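You operate a simulated robot arm through the tools that you are given. There is no shell and no other tool.

The job below is to be done with a simulated robot arm. You get a single attempt, and the scene is never put back.

JOB
Leak-test the clamped lamp, bleed it, park the cup and fit the cap that the tester names.
Fine: the other cap stays on its peg and the lamp stays clamped.

The check looks at the end state, three seconds after you hand in, the way a careful person would. Anything else that was tipped, shoved, dropped, spilled or broken makes it a failure. A push-on lid holds only when it is set on centred and level and pressed home; a screw cap is set on level and turned clockwise until tight.

ROBOT AND FRAMES
A 6-joint arm with a three-finger gripper, fixed in place. Base frame: the origin is at the foot of the arm, x ahead of it, y to its left, z up. Lengths are in mm, angles in rad, forces in N, time in s.
Its first joint turns from -2.897 to 2.897 rad. Payload 4.89 kg.
The TCP is the grasp point between the finger pads, 30 mm short of the fingertips. In the tool frame z runs along the fingers and y along their closing line. The gripper opens to 164 mm. The gripper's body begins 125 mm behind the TCP.
Orientation is told as [roll, pitch, yaw] about the base's x, y, z axes, in that order, counted from this pose: with the fingers straight down and closing along the base's y, the tool's x points along the base's -x, its y along +y and its z along -z.

CONTROLS
- The arm moves only by the tool send_rows. Its argument "rows" is one flat list of numbers, 7 for each row, row after row: the shift along the tool's x, y, z in units of 25 mm (1.0 is 25 mm), then the turn, a rotation vector about the tool's x, y, z in units of 4 degrees (1.0 is 4 degrees), then the opening, from 0 (shut) to 1 (fully open). In form: [x, y, z, ax, ay, az, gripper, x, y, z, ax, ay, az, gripper, ...]. A call has 1 to 20 rows; each row shifts and turns the commanded pose from where the row before left it, along the tool's axes as they then stand. A call with a number of a shift or a turn outside -1 to 1 is refused whole. A row lasts 0.2 s, in which the tool goes at most 50 mm and 0.15 rad; a call with a longer step from one row to the next is refused whole, and so is a gripper value outside its range. A pose out of reach is approached as far as the arm can. The call stops where the force on the tool passes 40 N (or 10 N more than at its start, if that is more) or the arm is blocked; 0.2 s more then pass. Each finger travels about 108 mm/s and halts on what it meets, pressing with about 27 N; the grip force reading is that of the motor and also rises with nothing between the fingers. The clock runs only during rows and for 0.2 s after the last one: add rows that do not move to give the fingers time. It gives the time, the measured TCP pose, the force on the tool (base axes), the opening and the grip force at its end, in the units of the frame above (readings bear some noise), with the torque about the TCP (base axes, N m) and any sound that the robot's microphone picked up.
- Cameras (640 x 400 px; columns grow to the right, rows downward): "scene" is fixed at [219.7, 498.3, 1419]; the picture's right is [-0.16, -0.99, 0.00], its down [-0.63, 0.10, -0.77] and it looks along [0.76, -0.12, -0.63] (base axes); focal length 214 px, centre (320, 200). "wrist" rides on the gripper at [76, -2, -152] in the tool frame; the picture's right is [0.02, 1.00, 0.00], its down [-0.88, 0.02, -0.47] and it looks along [-0.47, 0.01, 0.88] (tool axes); focal length 247 px, centre (320, 200). There is no depth. A picture from a camera that has moved, and an enlarged one, comes with that camera's place and axes in the base frame and with its lens.
- capture(camera): a new picture of that camera. The clock stands still meanwhile.
- lift_body(by): slides the trunk up (or, below 0, down) by that many mm; the arm rides with it, the base frame stays. It gives what a move gives, with no picture.
- close_up(camera, box): a new picture of the part [left, top, right, bottom] of that camera's present view, enlarged. The clock stands still meanwhile.
- hand_in(): hands the job in; it is judged then, once.

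Places have to be worked out from the pictures, the camera data and where the tool is seen. Open the gripper and draw the arm clear of the work before you hand the job in, unless the task says otherwise.

The tools are called after "Request:" as name(argument=value, ...) on one line, values as JSON. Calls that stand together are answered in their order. send_rows: Moves the arm, as the interface text tells. Its arguments: {"type":"object","properties":{"rows":{"type":"array","items":{"type":"number"}}},"required":["rows"]} The other tools are called the same way: lift_body (by) slides the trunk up or down; capture (camera) takes a picture; close_up (camera, box) takes an enlarged picture of a part of a camera's view; hand_in () hands the job in.

At the start:

```text
t: 0.0
tool_pos: [657.6, 31.0, 1324.3]
orientation: [0.001, 0.0, 0.001]
ft_force: [0.0, 0.2, 0.1]
ft_torque: [-0.01, 0.02, 0.01]
opening: 164.0
grasp_force: 0.1
trunk travel left (down, up): [-150.0, 240.0]
```

scene: 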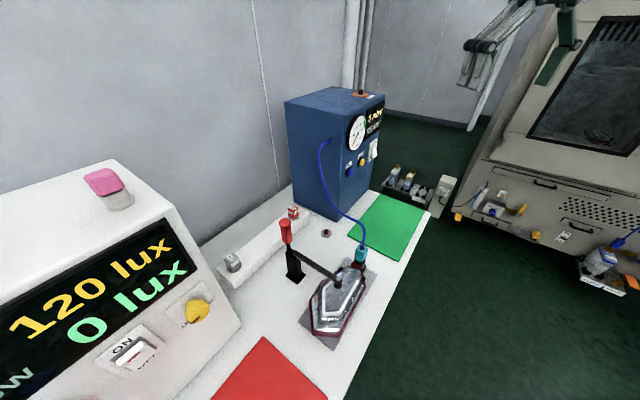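
wrist: 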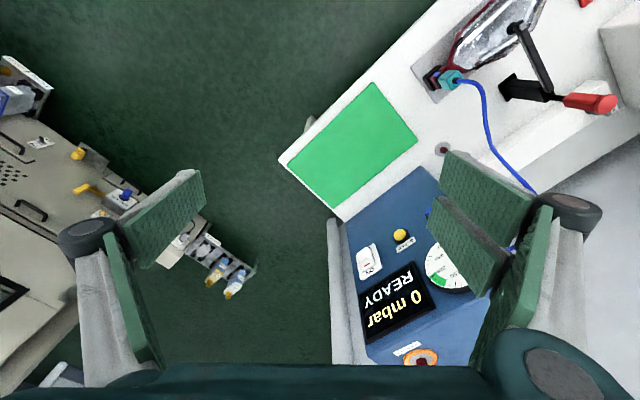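

I start by looking closer at the tester, the lamp and the caps before moving anything.

Request:
close_up(camera="scene", box=[280, 80, 400, 155])

Request:
close_up(camera="scene", box=[200, 190, 440, 340])

Request:
close_up(camera="wrist", box=[320, 160, 560, 370])

Request:
close_up(camera="wrist", box=[400, 0, 640, 160])

```text
5.33 times, centred on (340, 118) of scene
camera zoom: at [219.7, 498.3, 1419.0], right [-0.16, -0.99, 0.0], down [-0.63, 0.1, -0.77], along [0.76, -0.12, -0.63], focal length 1144 px, centre (213, 640)
```

zoom: 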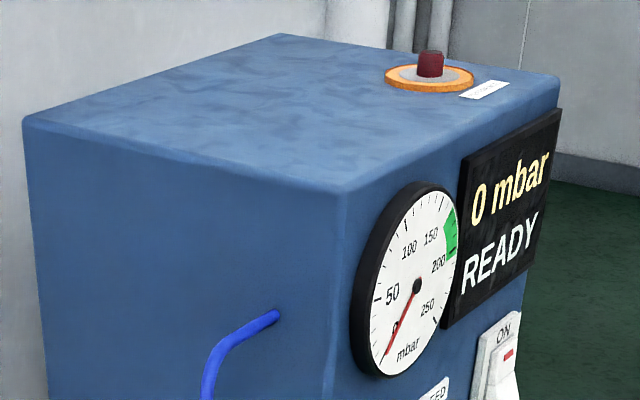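

```text
2.67 times, centred on (320, 265) of scene
camera zoom: at [219.7, 498.3, 1419.0], right [-0.16, -0.99, 0.0], down [-0.63, 0.1, -0.77], along [0.76, -0.12, -0.63], focal length 572 px, centre (320, 27)
```

zoom: 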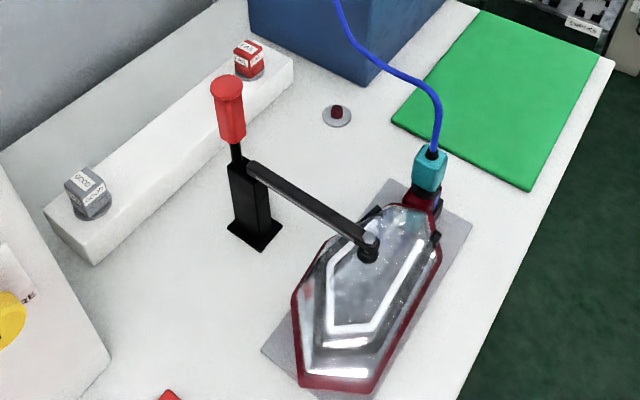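

```text
1.90 times, centred on (440, 265) of wrist
camera zoom: at [581.4, 30.5, 1478.6], right [-0.02, 1.0, 0.0], down [0.88, 0.02, 0.47], along [0.47, 0.01, -0.88], focal length 470 px, centre (91, 76)
```

zoom: 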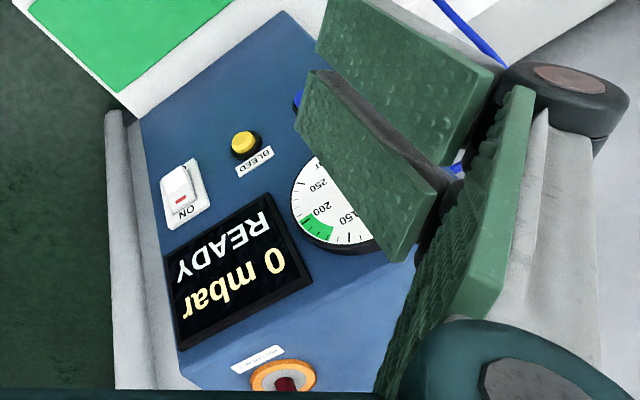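

```text
2.50 times, centred on (520, 80) of wrist
camera zoom: at [581.4, 30.5, 1478.6], right [-0.02, 1.0, 0.0], down [0.88, 0.02, 0.47], along [0.47, 0.01, -0.88], focal length 617 px, centre (-180, 500)
```

zoom: 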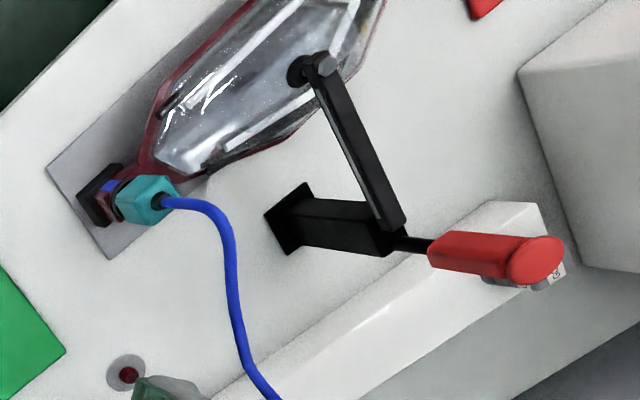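

The scene shows a blue tester (FEED, BLEED and ON controls), the teal cup on the lamp port, and two caps (grey and red) on pegs on a white block. I estimate the bench at z≈780, the cup near (596,310,885) and the tester panel facing the robot, with its normal about 42° off −x. I move the wrist camera to a better view of the panel.

Request:
send_rows(rows=[0.4, 0.6, 0.8, 0, 0, 0, 1, 0.4, 0.6, 0.8, 0, 0, 0, 1, 0.4, 0.6, 0.8, 0, 0, 0, 1, 0.4, 0.6, 0.8, 0, 0, 0, 1, 0.4, 0.6, 0.8, 0, 0, 0, 1, 0.4, 0.6, 0.8, 0, 0, 0, 1, 0, 0, 0, 0, 0, -1, 1, 0, 0, 0, 0, 0, -1, 1, 0, 0, 0, 0, 0, -1, 1, 0, 0, 0, 0, 0, -1, 1, 0, 0, 0, 0, 0, -1, 1, 0, 0, 0, 0, 0, -1, 1, 0, 0, 0, 0, 0, -1, 1, 0, 0, 0, 0, 0, -1, 1, 0, 0, 0, 0, 0, -1, 1, 0, 0, 0, 0, 0, -1, 1])

Request:
capture(camera="wrist")

```text
t: 3.4
tool_pos: [597.9, 120.9, 1204.9]
orientation: [-0.002, -0.001, 0.701]
ft_force: [-0.6, 0.3, 0.3]
ft_torque: [0.0, 0.05, -0.01]
opening: 164.1
grasp_force: 0.0
trunk travel left (down, up): [-150.0, 240.0]
```

```text
taken
camera wrist: at [540.7, 71.2, 1358.2], right [-0.66, 0.75, 0.0], down [0.66, 0.58, 0.47], along [0.36, 0.31, -0.88], focal length 247 px, centre (320, 200)
```

wrist: 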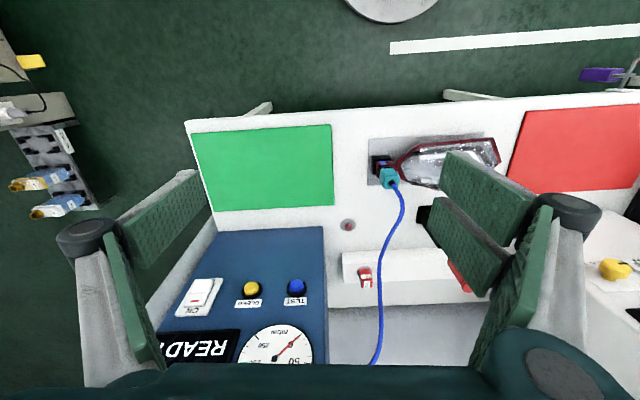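

Yaw is now 40° and the panel is roughly aligned with the image. I zoom on the panel, the lamp port and the caps.

Request:
close_up(camera="wrist", box=[150, 220, 340, 370])

Request:
close_up(camera="wrist", box=[330, 120, 510, 310])

Request:
close_up(camera="scene", box=[300, 220, 400, 290])

Request:
close_up(camera="scene", box=[210, 195, 350, 285])

```text
2.67 times, centred on (245, 295) of wrist
camera zoom: at [540.7, 71.2, 1358.2], right [-0.66, 0.75, 0.0], down [0.66, 0.58, 0.47], along [0.36, 0.31, -0.88], focal length 659 px, centre (520, -53)
```

zoom: 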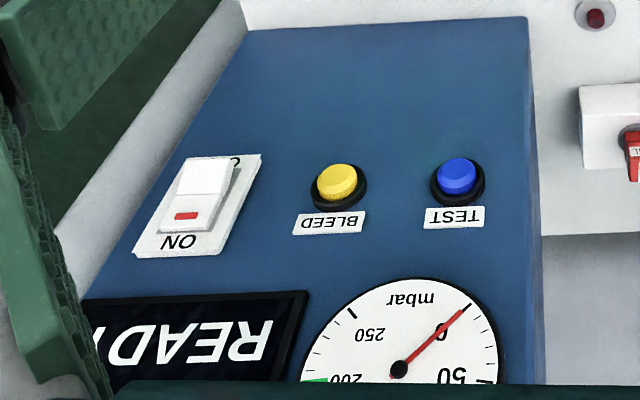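

```text
2.11 times, centred on (420, 215) of wrist
camera zoom: at [540.7, 71.2, 1358.2], right [-0.66, 0.75, 0.0], down [0.66, 0.58, 0.47], along [0.36, 0.31, -0.88], focal length 520 px, centre (110, 168)
```

zoom: 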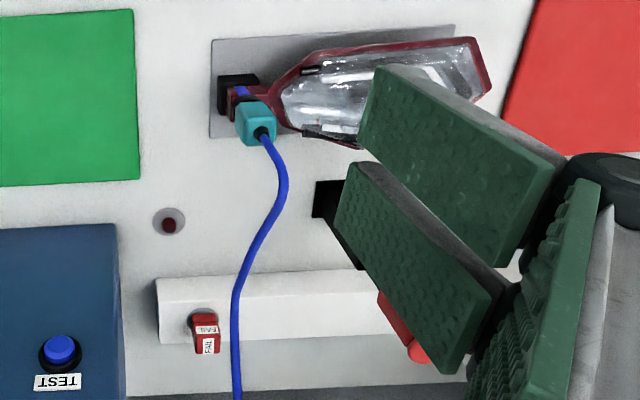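

```text
5.71 times, centred on (350, 255) of scene
camera zoom: at [219.7, 498.3, 1419.0], right [-0.16, -0.99, 0.0], down [-0.63, 0.1, -0.77], along [0.76, -0.12, -0.63], focal length 1226 px, centre (149, -114)
```

zoom: 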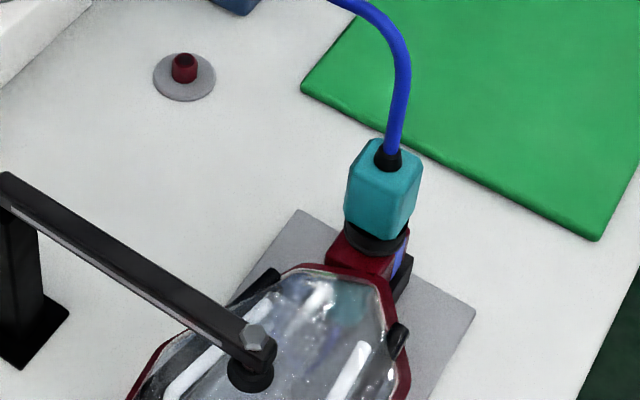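

```text
4.44 times, centred on (280, 240) of scene
camera zoom: at [219.7, 498.3, 1419.0], right [-0.16, -0.99, 0.0], down [-0.63, 0.1, -0.77], along [0.76, -0.12, -0.63], focal length 953 px, centre (498, 22)
```

zoom: 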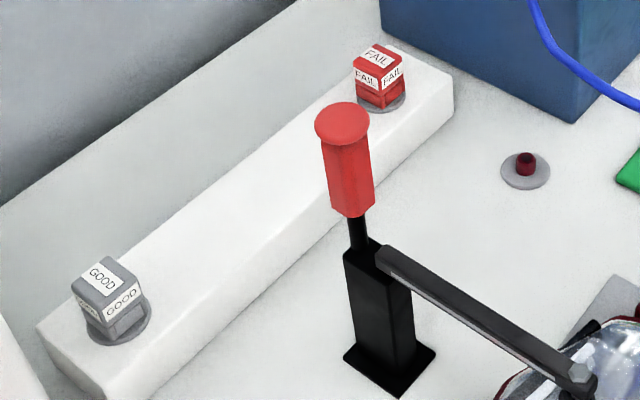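

There are two caps, grey "GOOD" and red "FAIL". There are also two park-like pegs, one on the bench and one on top of the tester beside a label, so I go for a closer look at that label.

Request:
close_up(camera="scene", box=[346, 84, 386, 109])

Request:
send_rows(rows=[0.5, 0.5, 0, 0, 0, 0, 1, 0.5, 0.5, 0, 0, 0, 0, 1, 0, 0, 0, 0, -1, 0, 1, 0, 0, 0, 0, -1, 0, 1, 0, 0, 0, 0, -1, 0, 1, 0, 0, 0, 0, -1, 0, 1, 0, 0, 0, 0, -1, 0, 1, 0, 0, 0, 0, -1, 0, 1, 0, 0, 0, 0, -1, 0, 1, 0, 0, 0, 0, -1, 0, 1])

Request:
capture(camera="wrist")

```text
16.00 times, centred on (366, 96) of scene
camera zoom: at [219.7, 498.3, 1419.0], right [-0.16, -0.99, 0.0], down [-0.63, 0.1, -0.77], along [0.76, -0.12, -0.63], focal length 3432 px, centre (-416, 1856)
```

zoom: 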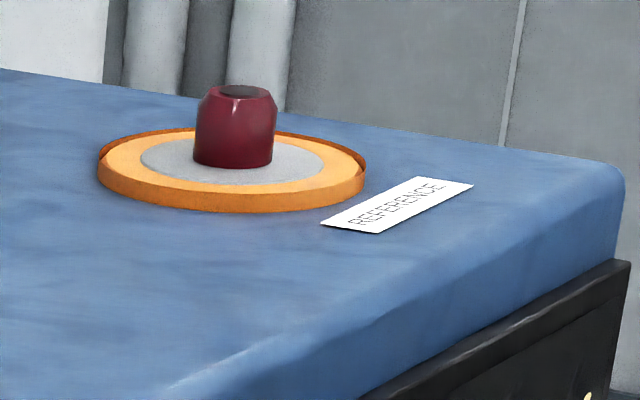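

```text
t: 5.6
tool_pos: [564.1, 123.3, 1203.5]
orientation: [0.001, -0.56, 0.698]
ft_force: [1.4, 0.4, -0.3]
ft_torque: [-0.03, 0.08, 0.0]
opening: 164.3
grasp_force: 0.1
trunk travel left (down, up): [-150.0, 240.0]
```

```text
taken
camera wrist: at [452.5, 30.6, 1294.6], right [-0.66, 0.75, -0.01], down [0.37, 0.33, 0.87], along [0.66, 0.57, -0.5], focal length 247 px, centre (320, 200)
```

wrist: 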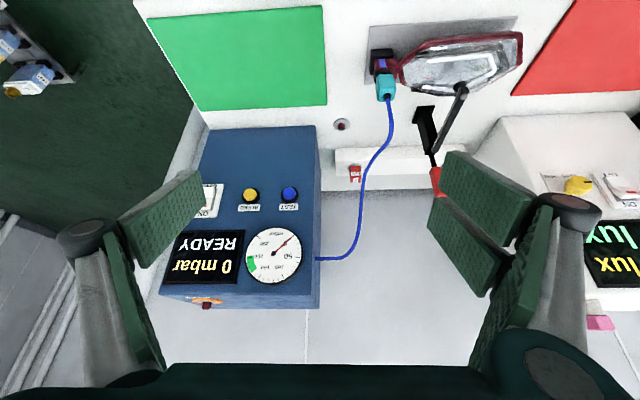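

The top peg is labelled REFERENCE, so the bench peg is the plausible park. I take precise zooms from this view and from the scene camera to triangulate the buttons, cup, peg and caps.

Request:
close_up(camera="scene", box=[330, 100, 394, 180])

Request:
close_up(camera="wrist", box=[180, 110, 340, 310])

Request:
close_up(camera="wrist", box=[310, 10, 530, 190])

```text
5.00 times, centred on (362, 140) of scene
camera zoom: at [219.7, 498.3, 1419.0], right [-0.16, -0.99, 0.0], down [-0.63, 0.1, -0.77], along [0.76, -0.12, -0.63], focal length 1072 px, centre (110, 500)
```

zoom: 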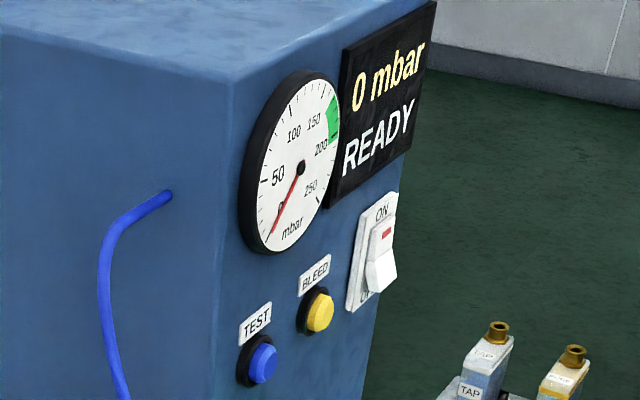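

```text
2.00 times, centred on (260, 210) of wrist
camera zoom: at [452.5, 30.6, 1294.6], right [-0.66, 0.75, -0.01], down [0.37, 0.33, 0.87], along [0.66, 0.57, -0.5], focal length 494 px, centre (440, 180)
```

zoom: 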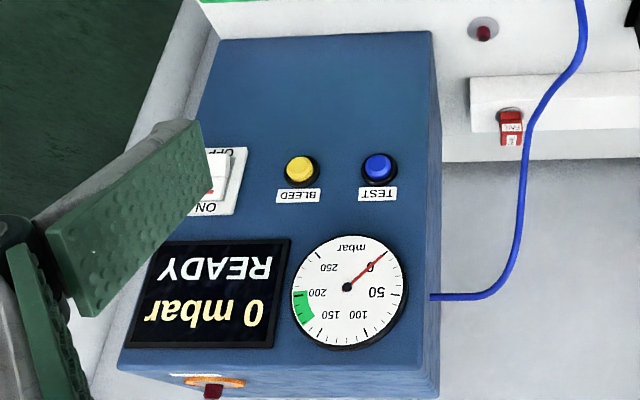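

```text
2.22 times, centred on (420, 100) of wrist
camera zoom: at [452.5, 30.6, 1294.6], right [-0.66, 0.75, -0.01], down [0.37, 0.33, 0.87], along [0.66, 0.57, -0.5], focal length 549 px, centre (98, 422)
```

zoom: 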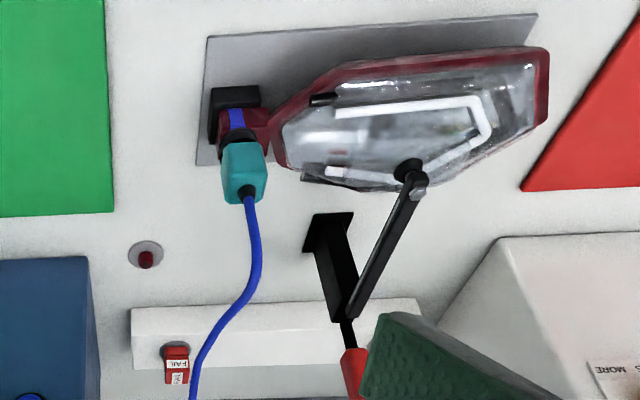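

Triangulated in base mm: TEST button ≈ (852,285,1007), BLEED ≈ (919,222,1006), cup top ≈ (596,311,903), bench peg top ≈ (779,384,795), FAIL cap top ≈ (842,503,877) and GOOD cap ≈ (647,702,877). The panel yaw is ≈45°. I close the fingers and bring the tool to horizontal at yaw 45° so I can press the buttons.

Request:
send_rows(rows=[0, 0, 0, -0.332, 0, -0.53, 0.5, 0, 0, 0, -0.332, 0, -0.53, 0, 0, 0, 0, 0, -0.965, 0, 0, 0, 0, 0, 0, -0.965, 0, 0, 0, 0, 0, 0, -0.965, 0, 0, 0, 0, 0, 0, -0.965, 0, 0, 0, 0, 0, 0, -0.965, 0, 0, 0, 0, 0, 0, -0.965, 0, 0, 0, 0, 0, 0, -0.965, 0, 0, 0, 0, 0, 0, -0.965, 0, 0, 0, 0, 0, 0, -0.965, 0, 0, 0, 0, 0, 0, -0.965, 0, 0, 0, 0, 0, 0, -0.965, 0, 0, 0, 0, 0, 0, -0.965, 0, 0, 0, 0, 0, 0, -0.965, 0, 0, 0, 0, 0, 0, -0.965, 0, 0, 0, 0, 0, 0, -0.965, 0, 0])

Request:
capture(camera="wrist")

Request:
capture(camera="scene")

```text
t: 9.2
tool_pos: [560.5, 124.1, 1204.4]
orientation: [-0.487, -1.569, 1.271]
ft_force: [-2.2, 0.5, 0.7]
ft_torque: [-0.01, 0.04, -0.18]
opening: 0.2
grasp_force: 27.7
trunk travel left (down, up): [-150.0, 240.0]
```

```text
taken
camera wrist: at [454.7, 16.6, 1129.9], right [-0.71, 0.71, -0.02], down [-0.35, -0.32, 0.88], along [0.62, 0.63, 0.47], focal length 247 px, centre (320, 200)
```

wrist: 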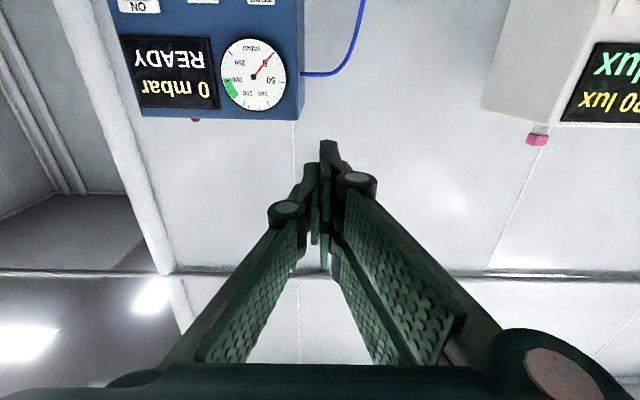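

```text
taken
```

scene: 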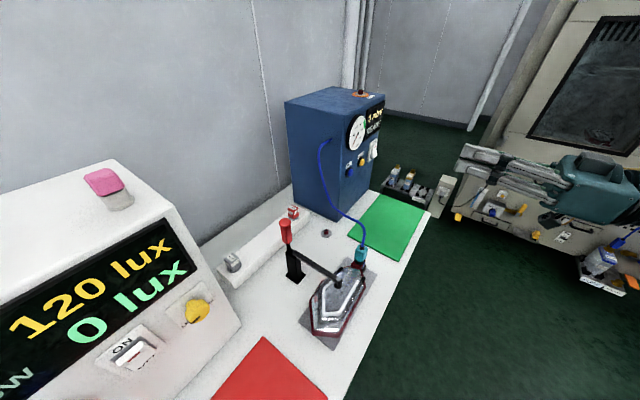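

The tool is horizontal at yaw ≈45°. Now I lower to the button height (z≈1007), shift sideways to line up with TEST, and move partway in before looking again.

Request:
send_rows(rows=[0.987, -0.462, 0, 0, 0, 0, 0, 0.987, -0.462, 0, 0, 0, 0, 0, 0.987, -0.462, 0, 0, 0, 0, 0, 0.987, -0.462, 0, 0, 0, 0, 0, 0.987, -0.462, 0, 0, 0, 0, 0, 0.987, -0.462, 0, 0, 0, 0, 0, 0.987, -0.462, 0, 0, 0, 0, 0, 0.987, -0.462, 0, 0, 0, 0, 0, 0, 0, 0.9, 0, 0, 0, 0, 0, 0, 0.9, 0, 0, 0, 0, 0, 0, 0.9, 0, 0, 0, 0, 0, 0, 0.9, 0, 0, 0, 0, 0, 0, 0.9, 0, 0, 0, 0, 0, 0, 0.9, 0, 0, 0, 0, 0, 0, 0.9, 0, 0, 0, 0])

Request:
capture(camera="wrist")

Request:
close_up(camera="scene", box=[330, 100, 490, 200])

```text
t: 12.4
tool_pos: [772.3, 154.4, 1115.1]
orientation: [0.11, -1.568, 0.676]
ft_force: [-0.3, -0.2, 1.3]
ft_torque: [-0.03, 0.08, 0.02]
opening: 0.0
grasp_force: 27.1
out of reach, approached as far as the arm can: row 3, 4, 5, 6, 7, 8
trunk travel left (down, up): [-150.0, 240.0]
```

```text
taken
camera wrist: at [665.8, 47.7, 1040.9], right [-0.71, 0.71, -0.02], down [-0.35, -0.32, 0.88], along [0.62, 0.63, 0.47], focal length 247 px, centre (320, 200)
```

wrist: 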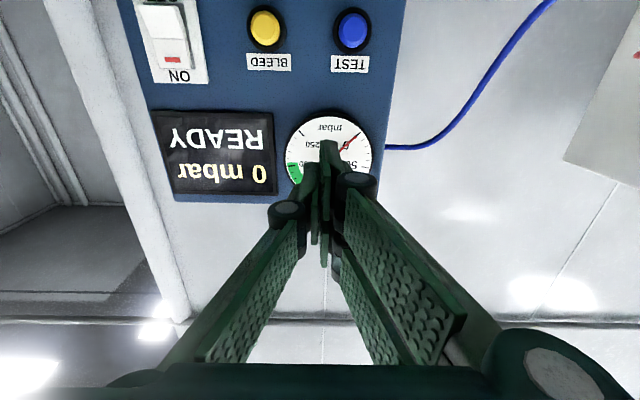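

```text
4.00 times, centred on (410, 150) of scene
camera zoom: at [219.7, 498.3, 1419.0], right [-0.16, -0.99, 0.0], down [-0.63, 0.1, -0.77], along [0.76, -0.12, -0.63], focal length 858 px, centre (-40, 400)
```

zoom: 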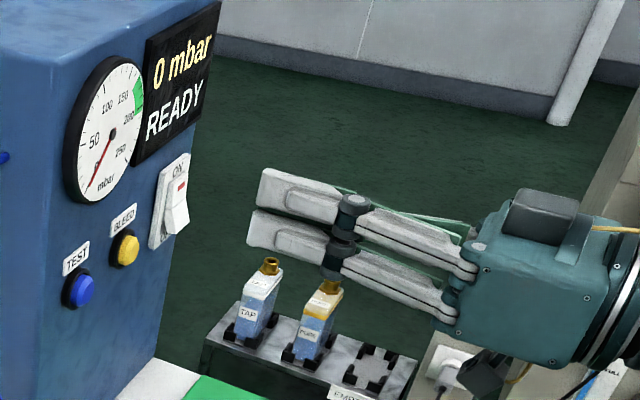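

The arm stopped short at z=1115, and from this picture TEST is at about z=1006, 34 mm to my tool +y side and 119 mm ahead of the fingertips. I try lowering from this more extended pose.

Request:
send_rows(rows=[0.5, 0.34, 0, 0, 0, 0, 0, 0.5, 0.34, 0, 0, 0, 0, 0, 0.5, 0.34, 0, 0, 0, 0, 0, 0.5, 0.34, 0, 0, 0, 0, 0])

```text
t: 13.4
tool_pos: [758.5, 180.4, 1083.1]
orientation: [0.059, -1.568, 0.726]
ft_force: [-0.5, -0.6, -0.1]
ft_torque: [-0.05, -0.02, 0.03]
opening: 0.1
grasp_force: 26.7
out of reach, approached as far as the arm can: row 3, 4
trunk travel left (down, up): [-150.0, 240.0]
```

The arm is limited to z≈1083 here with the tool horizontal, so I lower the trunk by 77 mm instead.

Request:
lift_body(by=-77)

Request:
capture(camera="wrist")

```text
t: 14.5
tool_pos: [758.2, 179.9, 1006.4]
orientation: [0.028, -1.568, 0.759]
ft_force: [-0.5, -0.1, 0.1]
ft_torque: [-0.02, -0.02, 0.03]
opening: 0.0
grasp_force: 26.9
trunk travel left (down, up): [-73.0, 317.0]
```

```text
taken
camera wrist: at [652.4, 72.7, 932.6], right [-0.71, 0.71, -0.02], down [-0.34, -0.32, 0.88], along [0.62, 0.63, 0.47], focal length 247 px, centre (320, 200)
```

wrist: 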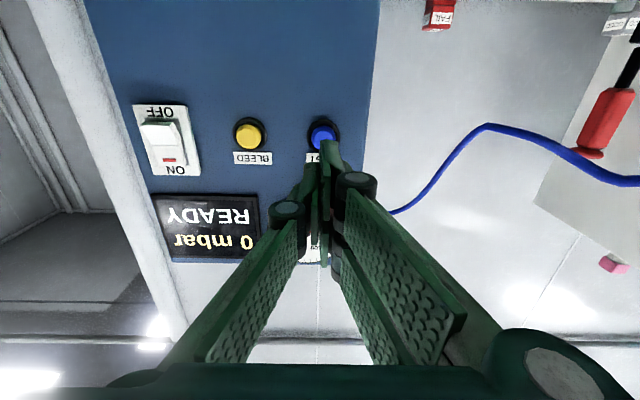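

The fingertip is now nearly in line with TEST (within about 3 mm), and I estimate 111 mm from tip to button. I move in by 90 mm with a small sideways correction and check.

Request:
send_rows(rows=[0.08, 0.1, 0.6, 0, 0, 0, 0, 0, 0, 0.6, 0, 0, 0, 0, 0, 0, 0.6, 0, 0, 0, 0, 0, 0, 0.6, 0, 0, 0, 0, 0, 0, 0.6, 0, 0, 0, 0, 0, 0, 0.6, 0, 0, 0, 0])

Request:
capture(camera="wrist")

Request:
close_up(camera="scene", box=[330, 100, 450, 200])

```text
t: 15.9
tool_pos: [821.7, 246.3, 1004.3]
orientation: [0.044, -1.568, 0.745]
ft_force: [-1.0, 0.3, 0.7]
ft_torque: [-0.07, 0.04, 0.03]
opening: 0.0
grasp_force: 27.7
trunk travel left (down, up): [-73.0, 317.0]
```

```text
taken
camera wrist: at [714.4, 138.1, 930.8], right [-0.71, 0.71, -0.02], down [-0.35, -0.32, 0.88], along [0.62, 0.63, 0.47], focal length 247 px, centre (320, 200)
```

wrist: 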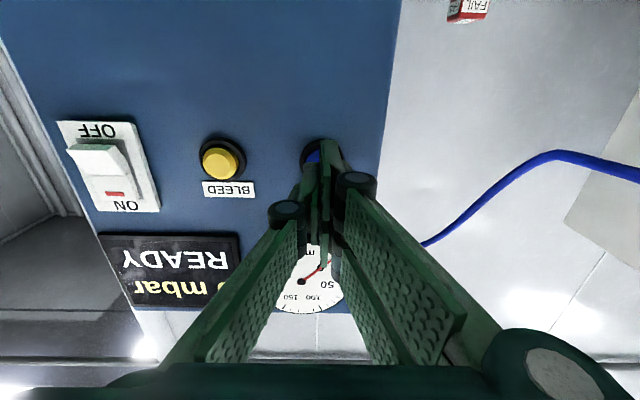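

```text
4.00 times, centred on (390, 150) of scene
camera zoom: at [219.7, 498.3, 1419.0], right [-0.16, -0.99, 0.0], down [-0.63, 0.1, -0.77], along [0.76, -0.12, -0.63], focal length 858 px, centre (40, 400)
```

zoom: 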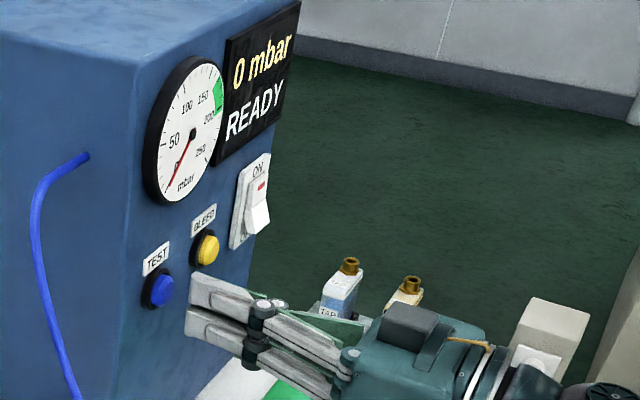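

The tip is about 19 mm from the button by my estimate and aligned with it. I creep forward in small steps while watching the force.

Request:
send_rows(rows=[0, 0, 0.2, 0, 0, 0, 0, 0, 0, 0.2, 0, 0, 0, 0, 0, 0, 0.2, 0, 0, 0, 0])

Request:
close_up(camera="scene", box=[330, 100, 410, 200])

Request:
close_up(camera="wrist", box=[200, 80, 440, 230])

```text
t: 16.7
tool_pos: [831.9, 255.6, 1004.7]
orientation: [0.036, -1.567, 0.752]
ft_force: [0.2, -0.2, 0.7]
ft_torque: [0.01, 0.03, 0.01]
opening: 0.2
grasp_force: 26.8
trunk travel left (down, up): [-73.0, 317.0]
```

```text
4.00 times, centred on (370, 150) of scene
camera zoom: at [219.7, 498.3, 1419.0], right [-0.16, -0.99, 0.0], down [-0.63, 0.1, -0.77], along [0.76, -0.12, -0.63], focal length 858 px, centre (120, 400)
```

zoom: 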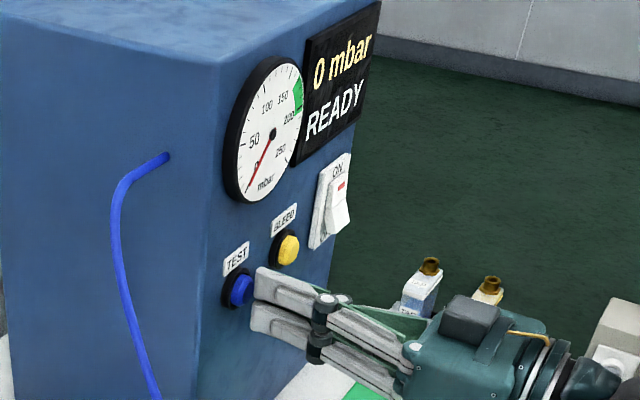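

```text
2.67 times, centred on (320, 155) of wrist
camera zoom: at [724.6, 148.4, 930.8], right [-0.71, 0.71, -0.02], down [-0.34, -0.32, 0.88], along [0.62, 0.63, 0.47], focal length 659 px, centre (320, 320)
```

zoom: 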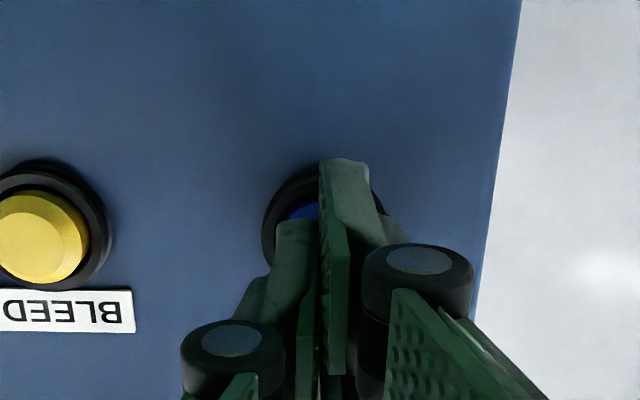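

No contact yet (force ≈0), and the fingertip sits over the TEST button. I advance a bit further in 4 mm steps.

Request:
send_rows(rows=[0, 0, 0.16, 0, 0, 0, 0, 0, 0, 0.16, 0, 0, 0, 0])

Request:
close_up(camera="scene", box=[330, 100, 410, 200])

```text
t: 17.3
tool_pos: [837.5, 261.6, 1005.4]
orientation: [0.027, -1.568, 0.76]
ft_force: [-0.7, -0.5, -0.2]
ft_torque: [0.02, -0.03, -0.01]
opening: 6.2
grasp_force: 45.2
trunk travel left (down, up): [-73.0, 317.0]
```

```text
4.00 times, centred on (370, 150) of scene
camera zoom: at [219.7, 498.3, 1419.0], right [-0.16, -0.99, 0.0], down [-0.63, 0.1, -0.77], along [0.76, -0.12, -0.63], focal length 858 px, centre (120, 400)
```

zoom: 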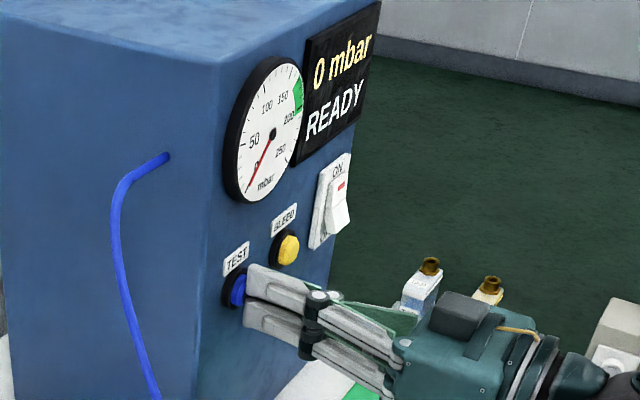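

Contact has started: the opening reads 6 mm, so the button is nudging the fingertips apart. I push a few millimetres more, with the force limit as a safeguard.

Request:
send_rows(rows=[0, 0, 0.12, 0, 0, 0, 0, 0, 0, 0.12, 0, 0, 0, 0])

Request:
close_up(camera="scene", box=[330, 100, 410, 200])

Request:
close_up(camera="wrist", box=[200, 80, 440, 230])

```text
t: 17.9
tool_pos: [840.8, 266.4, 1005.0]
orientation: [0.048, -1.567, 0.74]
ft_force: [-3.7, -5.9, 2.2]
ft_torque: [0.05, -0.05, -0.02]
opening: 6.2
grasp_force: 45.1
trunk travel left (down, up): [-73.0, 317.0]
heard: click
```

```text
4.00 times, centred on (370, 150) of scene
camera zoom: at [219.7, 498.3, 1419.0], right [-0.16, -0.99, 0.0], down [-0.63, 0.1, -0.77], along [0.76, -0.12, -0.63], focal length 858 px, centre (120, 400)
```

zoom: 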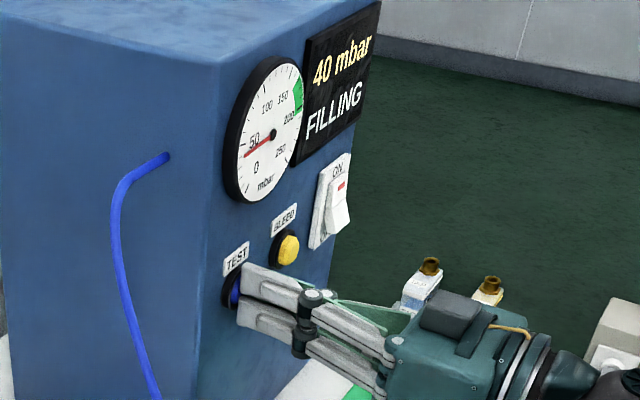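

```text
2.67 times, centred on (320, 155) of wrist
camera zoom: at [734.7, 158.5, 930.6], right [-0.71, 0.71, -0.02], down [-0.35, -0.32, 0.88], along [0.62, 0.63, 0.47], focal length 659 px, centre (320, 320)
```

zoom: 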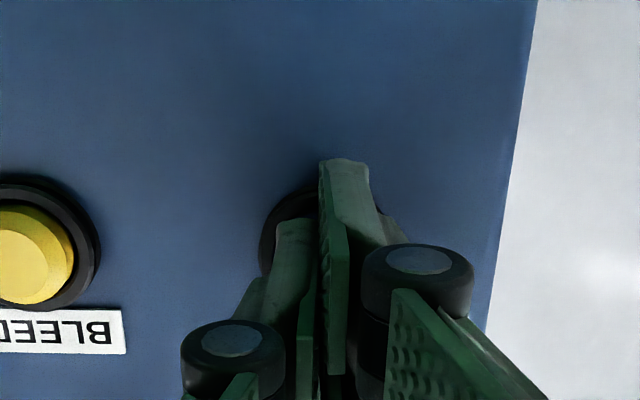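

I heard a click and the display reads "40 mbar FILLING". I back off to release the button and see whether the fill continues by itself.

Request:
send_rows(rows=[0, 0, -0.5, 0, 0, 0, 0])

Request:
close_up(camera="scene", box=[330, 100, 410, 200])

```text
t: 18.3
tool_pos: [831.6, 256.8, 1002.7]
orientation: [0.014, -1.567, 0.771]
ft_force: [0.5, -0.2, -0.7]
ft_torque: [-0.01, -0.06, 0.01]
opening: 0.1
grasp_force: 44.8
trunk travel left (down, up): [-73.0, 317.0]
```

```text
4.00 times, centred on (370, 150) of scene
camera zoom: at [219.7, 498.3, 1419.0], right [-0.16, -0.99, 0.0], down [-0.63, 0.1, -0.77], along [0.76, -0.12, -0.63], focal length 858 px, centre (120, 400)
```

zoom: 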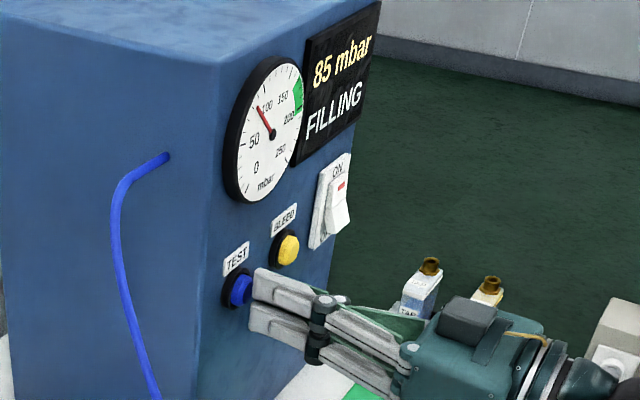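

It went up to 85 mbar while I was releasing. I retreat a little more and wait briefly to see how it behaves.

Request:
send_rows(rows=[0, 0, -0.4, 0, 0, 0, 0, 0, 0, 0, 0, 0, 0, 0])

Request:
close_up(camera="scene", box=[330, 100, 410, 200])

```text
t: 18.9
tool_pos: [826.1, 249.9, 1004.2]
orientation: [0.031, -1.567, 0.757]
ft_force: [-0.4, 0.4, 0.4]
ft_torque: [-0.01, 0.01, -0.02]
opening: 0.0
grasp_force: 45.2
trunk travel left (down, up): [-73.0, 317.0]
```

```text
4.00 times, centred on (370, 150) of scene
camera zoom: at [219.7, 498.3, 1419.0], right [-0.16, -0.99, 0.0], down [-0.63, 0.1, -0.77], along [0.76, -0.12, -0.63], focal length 858 px, centre (120, 400)
```

zoom: 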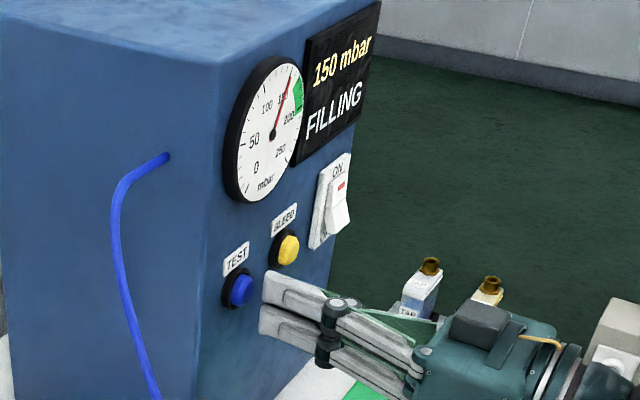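

The fill is automatic and reads 150 mbar. While it continues I draw back slightly and shift over in front of BLEED (about 87 mm along −tool y), then check the display.

Request:
send_rows(rows=[0, 0, -0.6, 0, 0, 0, 0, 0, -0.7, 0, 0, 0, 0, 0, 0, -0.7, 0, 0, 0, 0, 0, 0, -0.7, 0, 0, 0, 0, 0, 0, -0.7, 0, 0, 0, 0, 0, 0, -0.7, 0, 0, 0, 0, 0])

Request:
close_up(camera="scene", box=[330, 100, 410, 200])

Request:
capture(camera="wrist")

```text
t: 20.3
tool_pos: [876.0, 177.2, 1005.7]
orientation: [-0.047, -1.567, 0.835]
ft_force: [0.2, 1.1, 0.5]
ft_torque: [0.02, 0.06, -0.12]
opening: 0.0
grasp_force: 45.1
trunk travel left (down, up): [-73.0, 317.0]
```

```text
4.00 times, centred on (370, 150) of scene
camera zoom: at [219.7, 498.3, 1419.0], right [-0.16, -0.99, 0.0], down [-0.63, 0.1, -0.77], along [0.76, -0.12, -0.63], focal length 858 px, centre (120, 400)
```

zoom: 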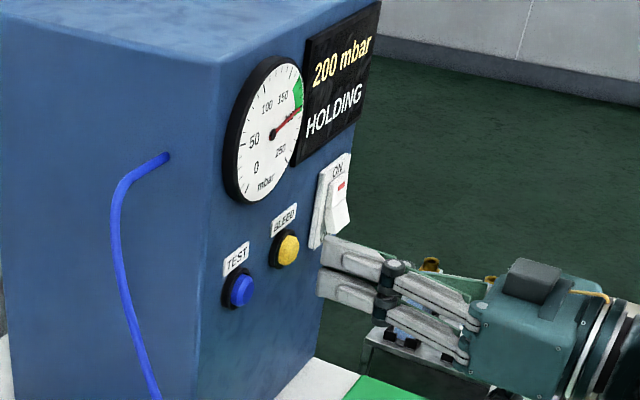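

```text
taken
camera wrist: at [770.7, 70.4, 930.6], right [-0.71, 0.71, -0.02], down [-0.34, -0.32, 0.88], along [0.62, 0.63, 0.47], focal length 247 px, centre (320, 200)
```

wrist: 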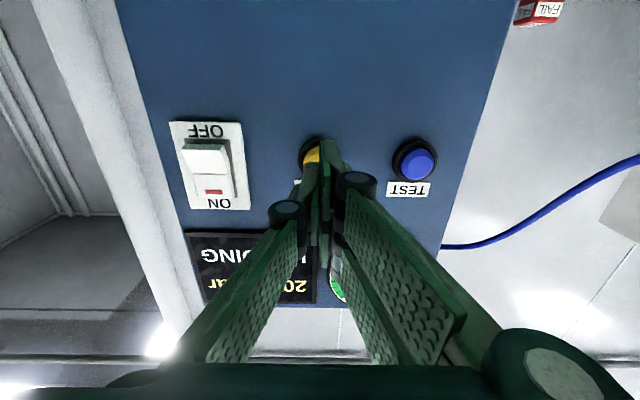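

It is HOLDING at 200 mbar and the tip is lined up with BLEED (y_t −494 against −493). I wait without moving for the verdict.

Request:
send_rows(rows=[0, 0, 0, 0, 0, 0, 0, 0, 0, 0, 0, 0, 0, 0, 0, 0, 0, 0, 0, 0, 0, 0, 0, 0, 0, 0, 0, 0, 0, 0, 0, 0, 0, 0, 0, 0, 0, 0, 0, 0, 0, 0, 0, 0, 0, 0, 0, 0, 0, 0, 0, 0, 0, 0, 0, 0, 0, 0, 0, 0, 0, 0, 0, 0, 0, 0, 0, 0, 0, 0])

Request:
close_up(camera="scene", box=[330, 100, 410, 200])

```text
t: 22.5
tool_pos: [877.7, 176.7, 1004.7]
orientation: [0.032, -1.565, 0.756]
ft_force: [0.2, -0.3, 0.5]
ft_torque: [-0.02, 0.01, -0.01]
opening: 0.0
grasp_force: 44.6
trunk travel left (down, up): [-73.0, 317.0]
```

```text
4.00 times, centred on (370, 150) of scene
camera zoom: at [219.7, 498.3, 1419.0], right [-0.16, -0.99, 0.0], down [-0.63, 0.1, -0.77], along [0.76, -0.12, -0.63], focal length 858 px, centre (120, 400)
```

zoom: 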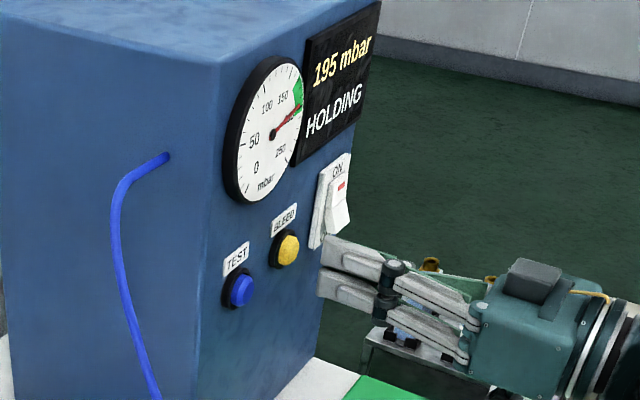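

The pressure reads 195 mbar and it is still holding. I keep waiting for the verdict.

Request:
send_rows(rows=[0, 0, 0, 0, 0, 0, 0, 0, 0, 0, 0, 0, 0, 0, 0, 0, 0, 0, 0, 0, 0, 0, 0, 0, 0, 0, 0, 0, 0, 0, 0, 0, 0, 0, 0, 0, 0, 0, 0, 0, 0, 0, 0, 0, 0, 0, 0, 0, 0, 0, 0, 0, 0, 0, 0, 0, 0, 0, 0, 0, 0, 0, 0, 0, 0, 0, 0, 0, 0, 0, 0, 0, 0, 0, 0, 0, 0, 0, 0, 0, 0, 0, 0, 0, 0, 0, 0, 0, 0, 0, 0, 0, 0, 0, 0, 0, 0, 0, 0, 0, 0, 0, 0, 0, 0])

Request:
close_up(camera="scene", box=[330, 100, 410, 200])

```text
t: 25.7
tool_pos: [877.3, 177.7, 1005.0]
orientation: [0.031, -1.568, 0.754]
ft_force: [0.1, -0.3, -0.6]
ft_torque: [0.04, -0.01, -0.01]
opening: 0.0
grasp_force: 45.0
trunk travel left (down, up): [-73.0, 317.0]
```

```text
4.00 times, centred on (370, 150) of scene
camera zoom: at [219.7, 498.3, 1419.0], right [-0.16, -0.99, 0.0], down [-0.63, 0.1, -0.77], along [0.76, -0.12, -0.63], focal length 858 px, centre (120, 400)
```

zoom: 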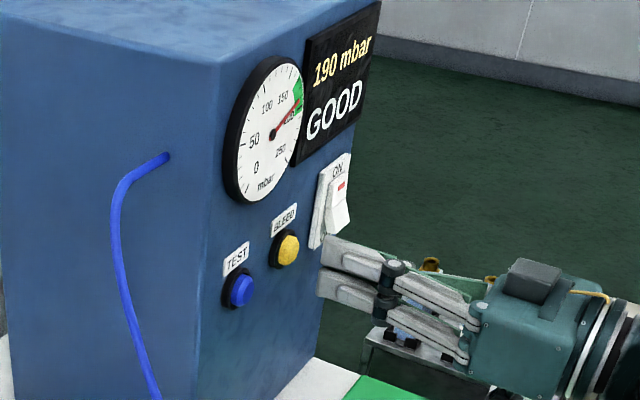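

The verdict is GOOD at 190 mbar, so the grey GOOD cap is the one to fit. Now I press BLEED; TEST clicked at TCP h≈783, and I am at 746, so I advance about 37 mm.

Request:
send_rows(rows=[0, 0, 0.5, 0, 0, 0, 0, 0, 0, 0.5, 0, 0, 0, 0, 0, 0, 0.16, 0, 0, 0, 0, 0, 0, 0.16, 0, 0, 0, 0, 0, 0, 0.16, 0, 0, 0, 0])

Request:
close_up(camera="scene", box=[330, 100, 410, 200])

```text
t: 26.9
tool_pos: [903.3, 203.5, 1003.8]
orientation: [0.018, -1.568, 0.769]
ft_force: [-2.3, -0.7, -0.1]
ft_torque: [0.01, -0.01, 0.03]
opening: 6.2
grasp_force: 44.3
trunk travel left (down, up): [-73.0, 317.0]
heard: click
```

```text
4.00 times, centred on (370, 150) of scene
camera zoom: at [219.7, 498.3, 1419.0], right [-0.16, -0.99, 0.0], down [-0.63, 0.1, -0.77], along [0.76, -0.12, -0.63], focal length 858 px, centre (120, 400)
```

zoom: 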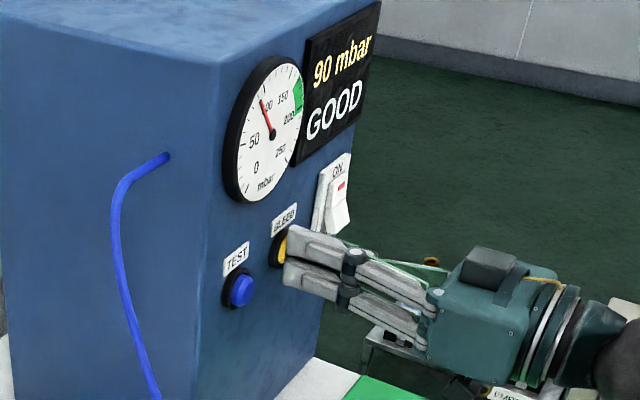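

BLEED clicked and the pressure is dropping (90 mbar). I hold the button a moment longer until it reads zero.

Request:
send_rows(rows=[0, 0, 0, 0, 0, 0, 0, 0, 0, 0, 0, 0, 0, 0, 0, 0, 0, 0, 0, 0, 0, 0, 0, 0, 0, 0, 0, 0])

Request:
close_up(camera="scene", box=[330, 100, 410, 200])

```text
t: 27.9
tool_pos: [902.3, 203.6, 1004.9]
orientation: [0.033, -1.566, 0.754]
ft_force: [-1.1, -2.5, 0.6]
ft_torque: [0.0, -0.04, 0.01]
opening: 6.1
grasp_force: 45.3
trunk travel left (down, up): [-73.0, 317.0]
```

```text
4.00 times, centred on (370, 150) of scene
camera zoom: at [219.7, 498.3, 1419.0], right [-0.16, -0.99, 0.0], down [-0.63, 0.1, -0.77], along [0.76, -0.12, -0.63], focal length 858 px, centre (120, 400)
```

zoom: 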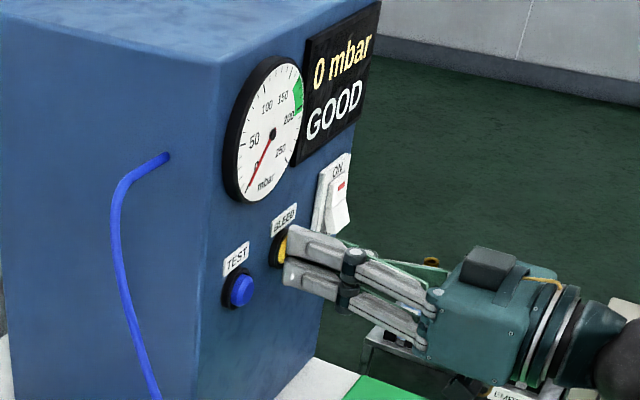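

The display shows 0 mbar and GOOD, so the lamp is bled. I retreat straight back from the panel before re-orienting the tool.

Request:
send_rows(rows=[0, 0, -0.5, 0, 0, 0, 0, 0, 0, -1, 0, 0, 0, 0, 0, 0, -1, 0, 0, 0, 0, 0, 0, -1, 0, 0, 0, 0, 0, 0, -1, 0, 0, 0, 0, 0, 0, -1, 0, 0, 0, 0, 0, 0, -1, 0, 0, 0, 0, 0, 0, -1, 0, 0, 0, 0])

Request:
close_up(camera="scene", box=[280, 80, 440, 200])

```text
t: 29.7
tool_pos: [771.4, 71.3, 1005.0]
orientation: [0.02, -1.567, 0.769]
ft_force: [0.2, 1.0, 0.2]
ft_torque: [0.03, -0.05, 0.01]
opening: 0.2
grasp_force: 44.8
trunk travel left (down, up): [-73.0, 317.0]
```

```text
3.33 times, centred on (360, 140) of scene
camera zoom: at [219.7, 498.3, 1419.0], right [-0.16, -0.99, 0.0], down [-0.63, 0.1, -0.77], along [0.76, -0.12, -0.63], focal length 715 px, centre (187, 400)
```

zoom: 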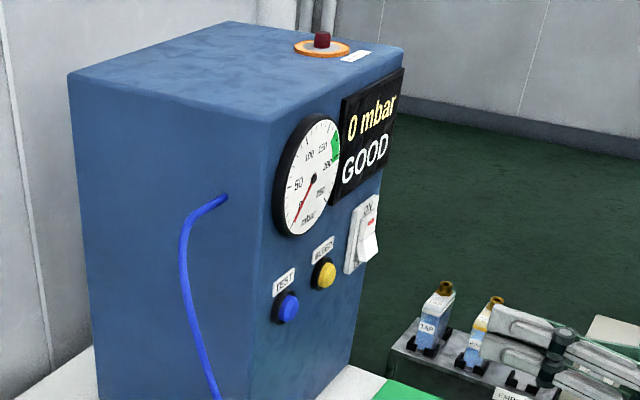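

The panel is done. I raise the trunk back to its original height and rotate the tool to point down again at yaw 45°, partly reopening the gripper.

Request:
lift_body(by=77)

Request:
send_rows(rows=[0, 0, -1, 0, 1, 0, 0.5, 0, 0, -1, 0, 1, 0, 0.5, 0, 0, -1, 0, 1, 0, 0.5, 0, 0, -1, 0, 1, 0, 0.5, 0, 0, 0, 0, 1, 0, 0.5, 0, 0, 0, 0, 1, 0, 0.5, 0, 0, 0, 0, 1, 0, 0.5, 0, 0, 0, 0, 1, 0, 0.5, 0, 0, 0, 0, 1, 0, 0.5, 0, 0, 0, 0, 1, 0, 0.5, 0, 0, 0, 0, 1, 0, 0.5, 0, 0, 0, 0, 1, 0, 0.5, 0, 0, 0, 0, 1, 0, 0.5, 0, 0, 0, 0, 1, 0, 0.5, 0, 0, 0, 0, 1, 0, 0.5, 0, 0, 0, 0, 1, 0, 0.5, 0, 0, 0, 0, 1, 0, 0.5, 0, 0, 0, 0, 1, 0, 0.5, 0, 0, 0, 0, 1, 0, 0.5, 0, 0, 0, 0, 1, 0, 0.5])

Request:
send_rows(rows=[0, 0, 0, 0, 1, 0, 0.5, 0, 0, 0, 0, 1, 0, 0.5, 0, 0, 0, 0, 0.45, 0, 0.5])

Request:
capture(camera="wrist")

```text
t: 30.9
tool_pos: [770.3, 71.1, 1082.9]
orientation: [0.025, -1.566, 0.763]
ft_force: [1.1, 0.1, 0.7]
ft_torque: [0.03, -0.03, -0.02]
opening: 0.0
grasp_force: 44.9
trunk travel left (down, up): [-150.0, 240.0]
```

```text
t: 35.1
tool_pos: [701.5, 1.0, 1093.4]
orientation: [0.0, -0.17, 0.787]
ft_force: [0.9, -0.2, 0.3]
ft_torque: [0.08, -0.06, -0.01]
opening: 82.1
grasp_force: 0.0
trunk travel left (down, up): [-150.0, 240.0]
```

```text
t: 35.9
tool_pos: [701.3, 0.9, 1092.3]
orientation: [-0.001, 0.002, 0.787]
ft_force: [-0.1, 0.5, 0.0]
ft_torque: [0.03, -0.03, 0.02]
opening: 82.0
grasp_force: 0.1
trunk travel left (down, up): [-150.0, 240.0]
```

```text
taken
camera wrist: at [649.0, -52.9, 1247.0], right [-0.72, 0.69, 0.0], down [0.61, 0.64, 0.47], along [0.33, 0.34, -0.88], focal length 247 px, centre (320, 200)
```

wrist: 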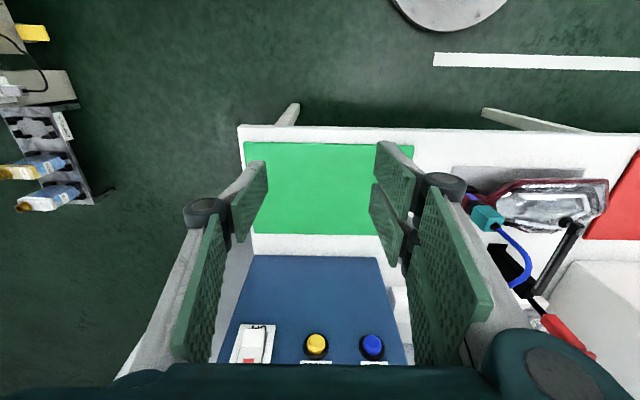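

The bench edges appear level, so the 45° frame is confirmed. I move the camera to look at the lamp port and cup from about 400 mm.

Request:
send_rows(rows=[-0.11, 0.977, -0.04, 0, 0, 0, 0.5, -0.11, 0.977, -0.04, 0, 0, 0, 0.5, -0.11, 0.977, -0.04, 0, 0, 0, 0.5, -0.11, 0.977, -0.04, 0, 0, 0, 0.5, -0.11, 0.977, -0.04, 0, 0, 0, 0.5, -0.11, 0.977, -0.04, 0, 0, 0, 0.5, -0.11, 0.977, -0.04, 0, 0, 0, 0.5, -0.11, 0.977, -0.04, 0, 0, 0, 0.5, -0.11, 0.977, -0.04, 0, 0, 0, 0.5, -0.11, 0.977, -0.04, 0, 0, 0, 0.5, -0.11, 0.977, -0.04, 0, 0, 0, 0.5, -0.11, 0.977, -0.04, 0, 0, 0, 0.5])

Request:
capture(camera="wrist")

Request:
close_up(camera="wrist", box=[240, 120, 440, 280])

Request:
capture(camera="scene")

```text
t: 38.5
tool_pos: [517.8, 230.5, 1105.1]
orientation: [-0.001, 0.001, 0.787]
ft_force: [-0.3, -0.5, 0.3]
ft_torque: [0.08, 0.1, 0.01]
opening: 82.0
grasp_force: 0.0
trunk travel left (down, up): [-150.0, 240.0]
```

```text
taken
camera wrist: at [465.5, 176.7, 1258.7], right [-0.72, 0.69, 0.0], down [0.61, 0.64, 0.47], along [0.33, 0.34, -0.88], focal length 247 px, centre (320, 200)
```

wrist: 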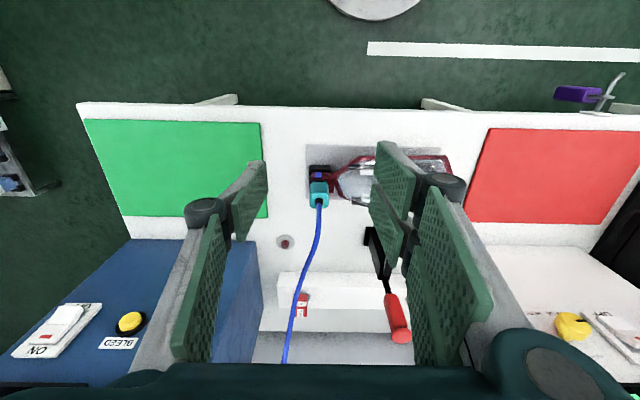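

```text
2.50 times, centred on (340, 200) of wrist
camera zoom: at [465.5, 176.7, 1258.7], right [-0.72, 0.69, 0.0], down [0.61, 0.64, 0.47], along [0.33, 0.34, -0.88], focal length 617 px, centre (270, 200)
```

zoom: 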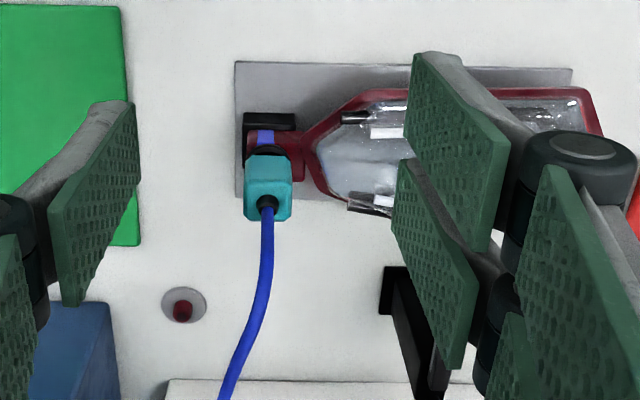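

```text
taken
```

scene: 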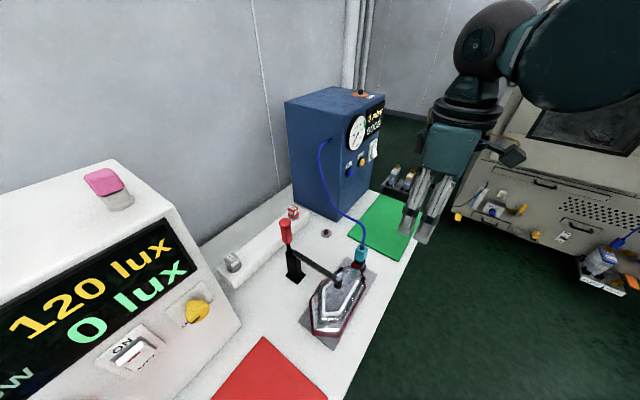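

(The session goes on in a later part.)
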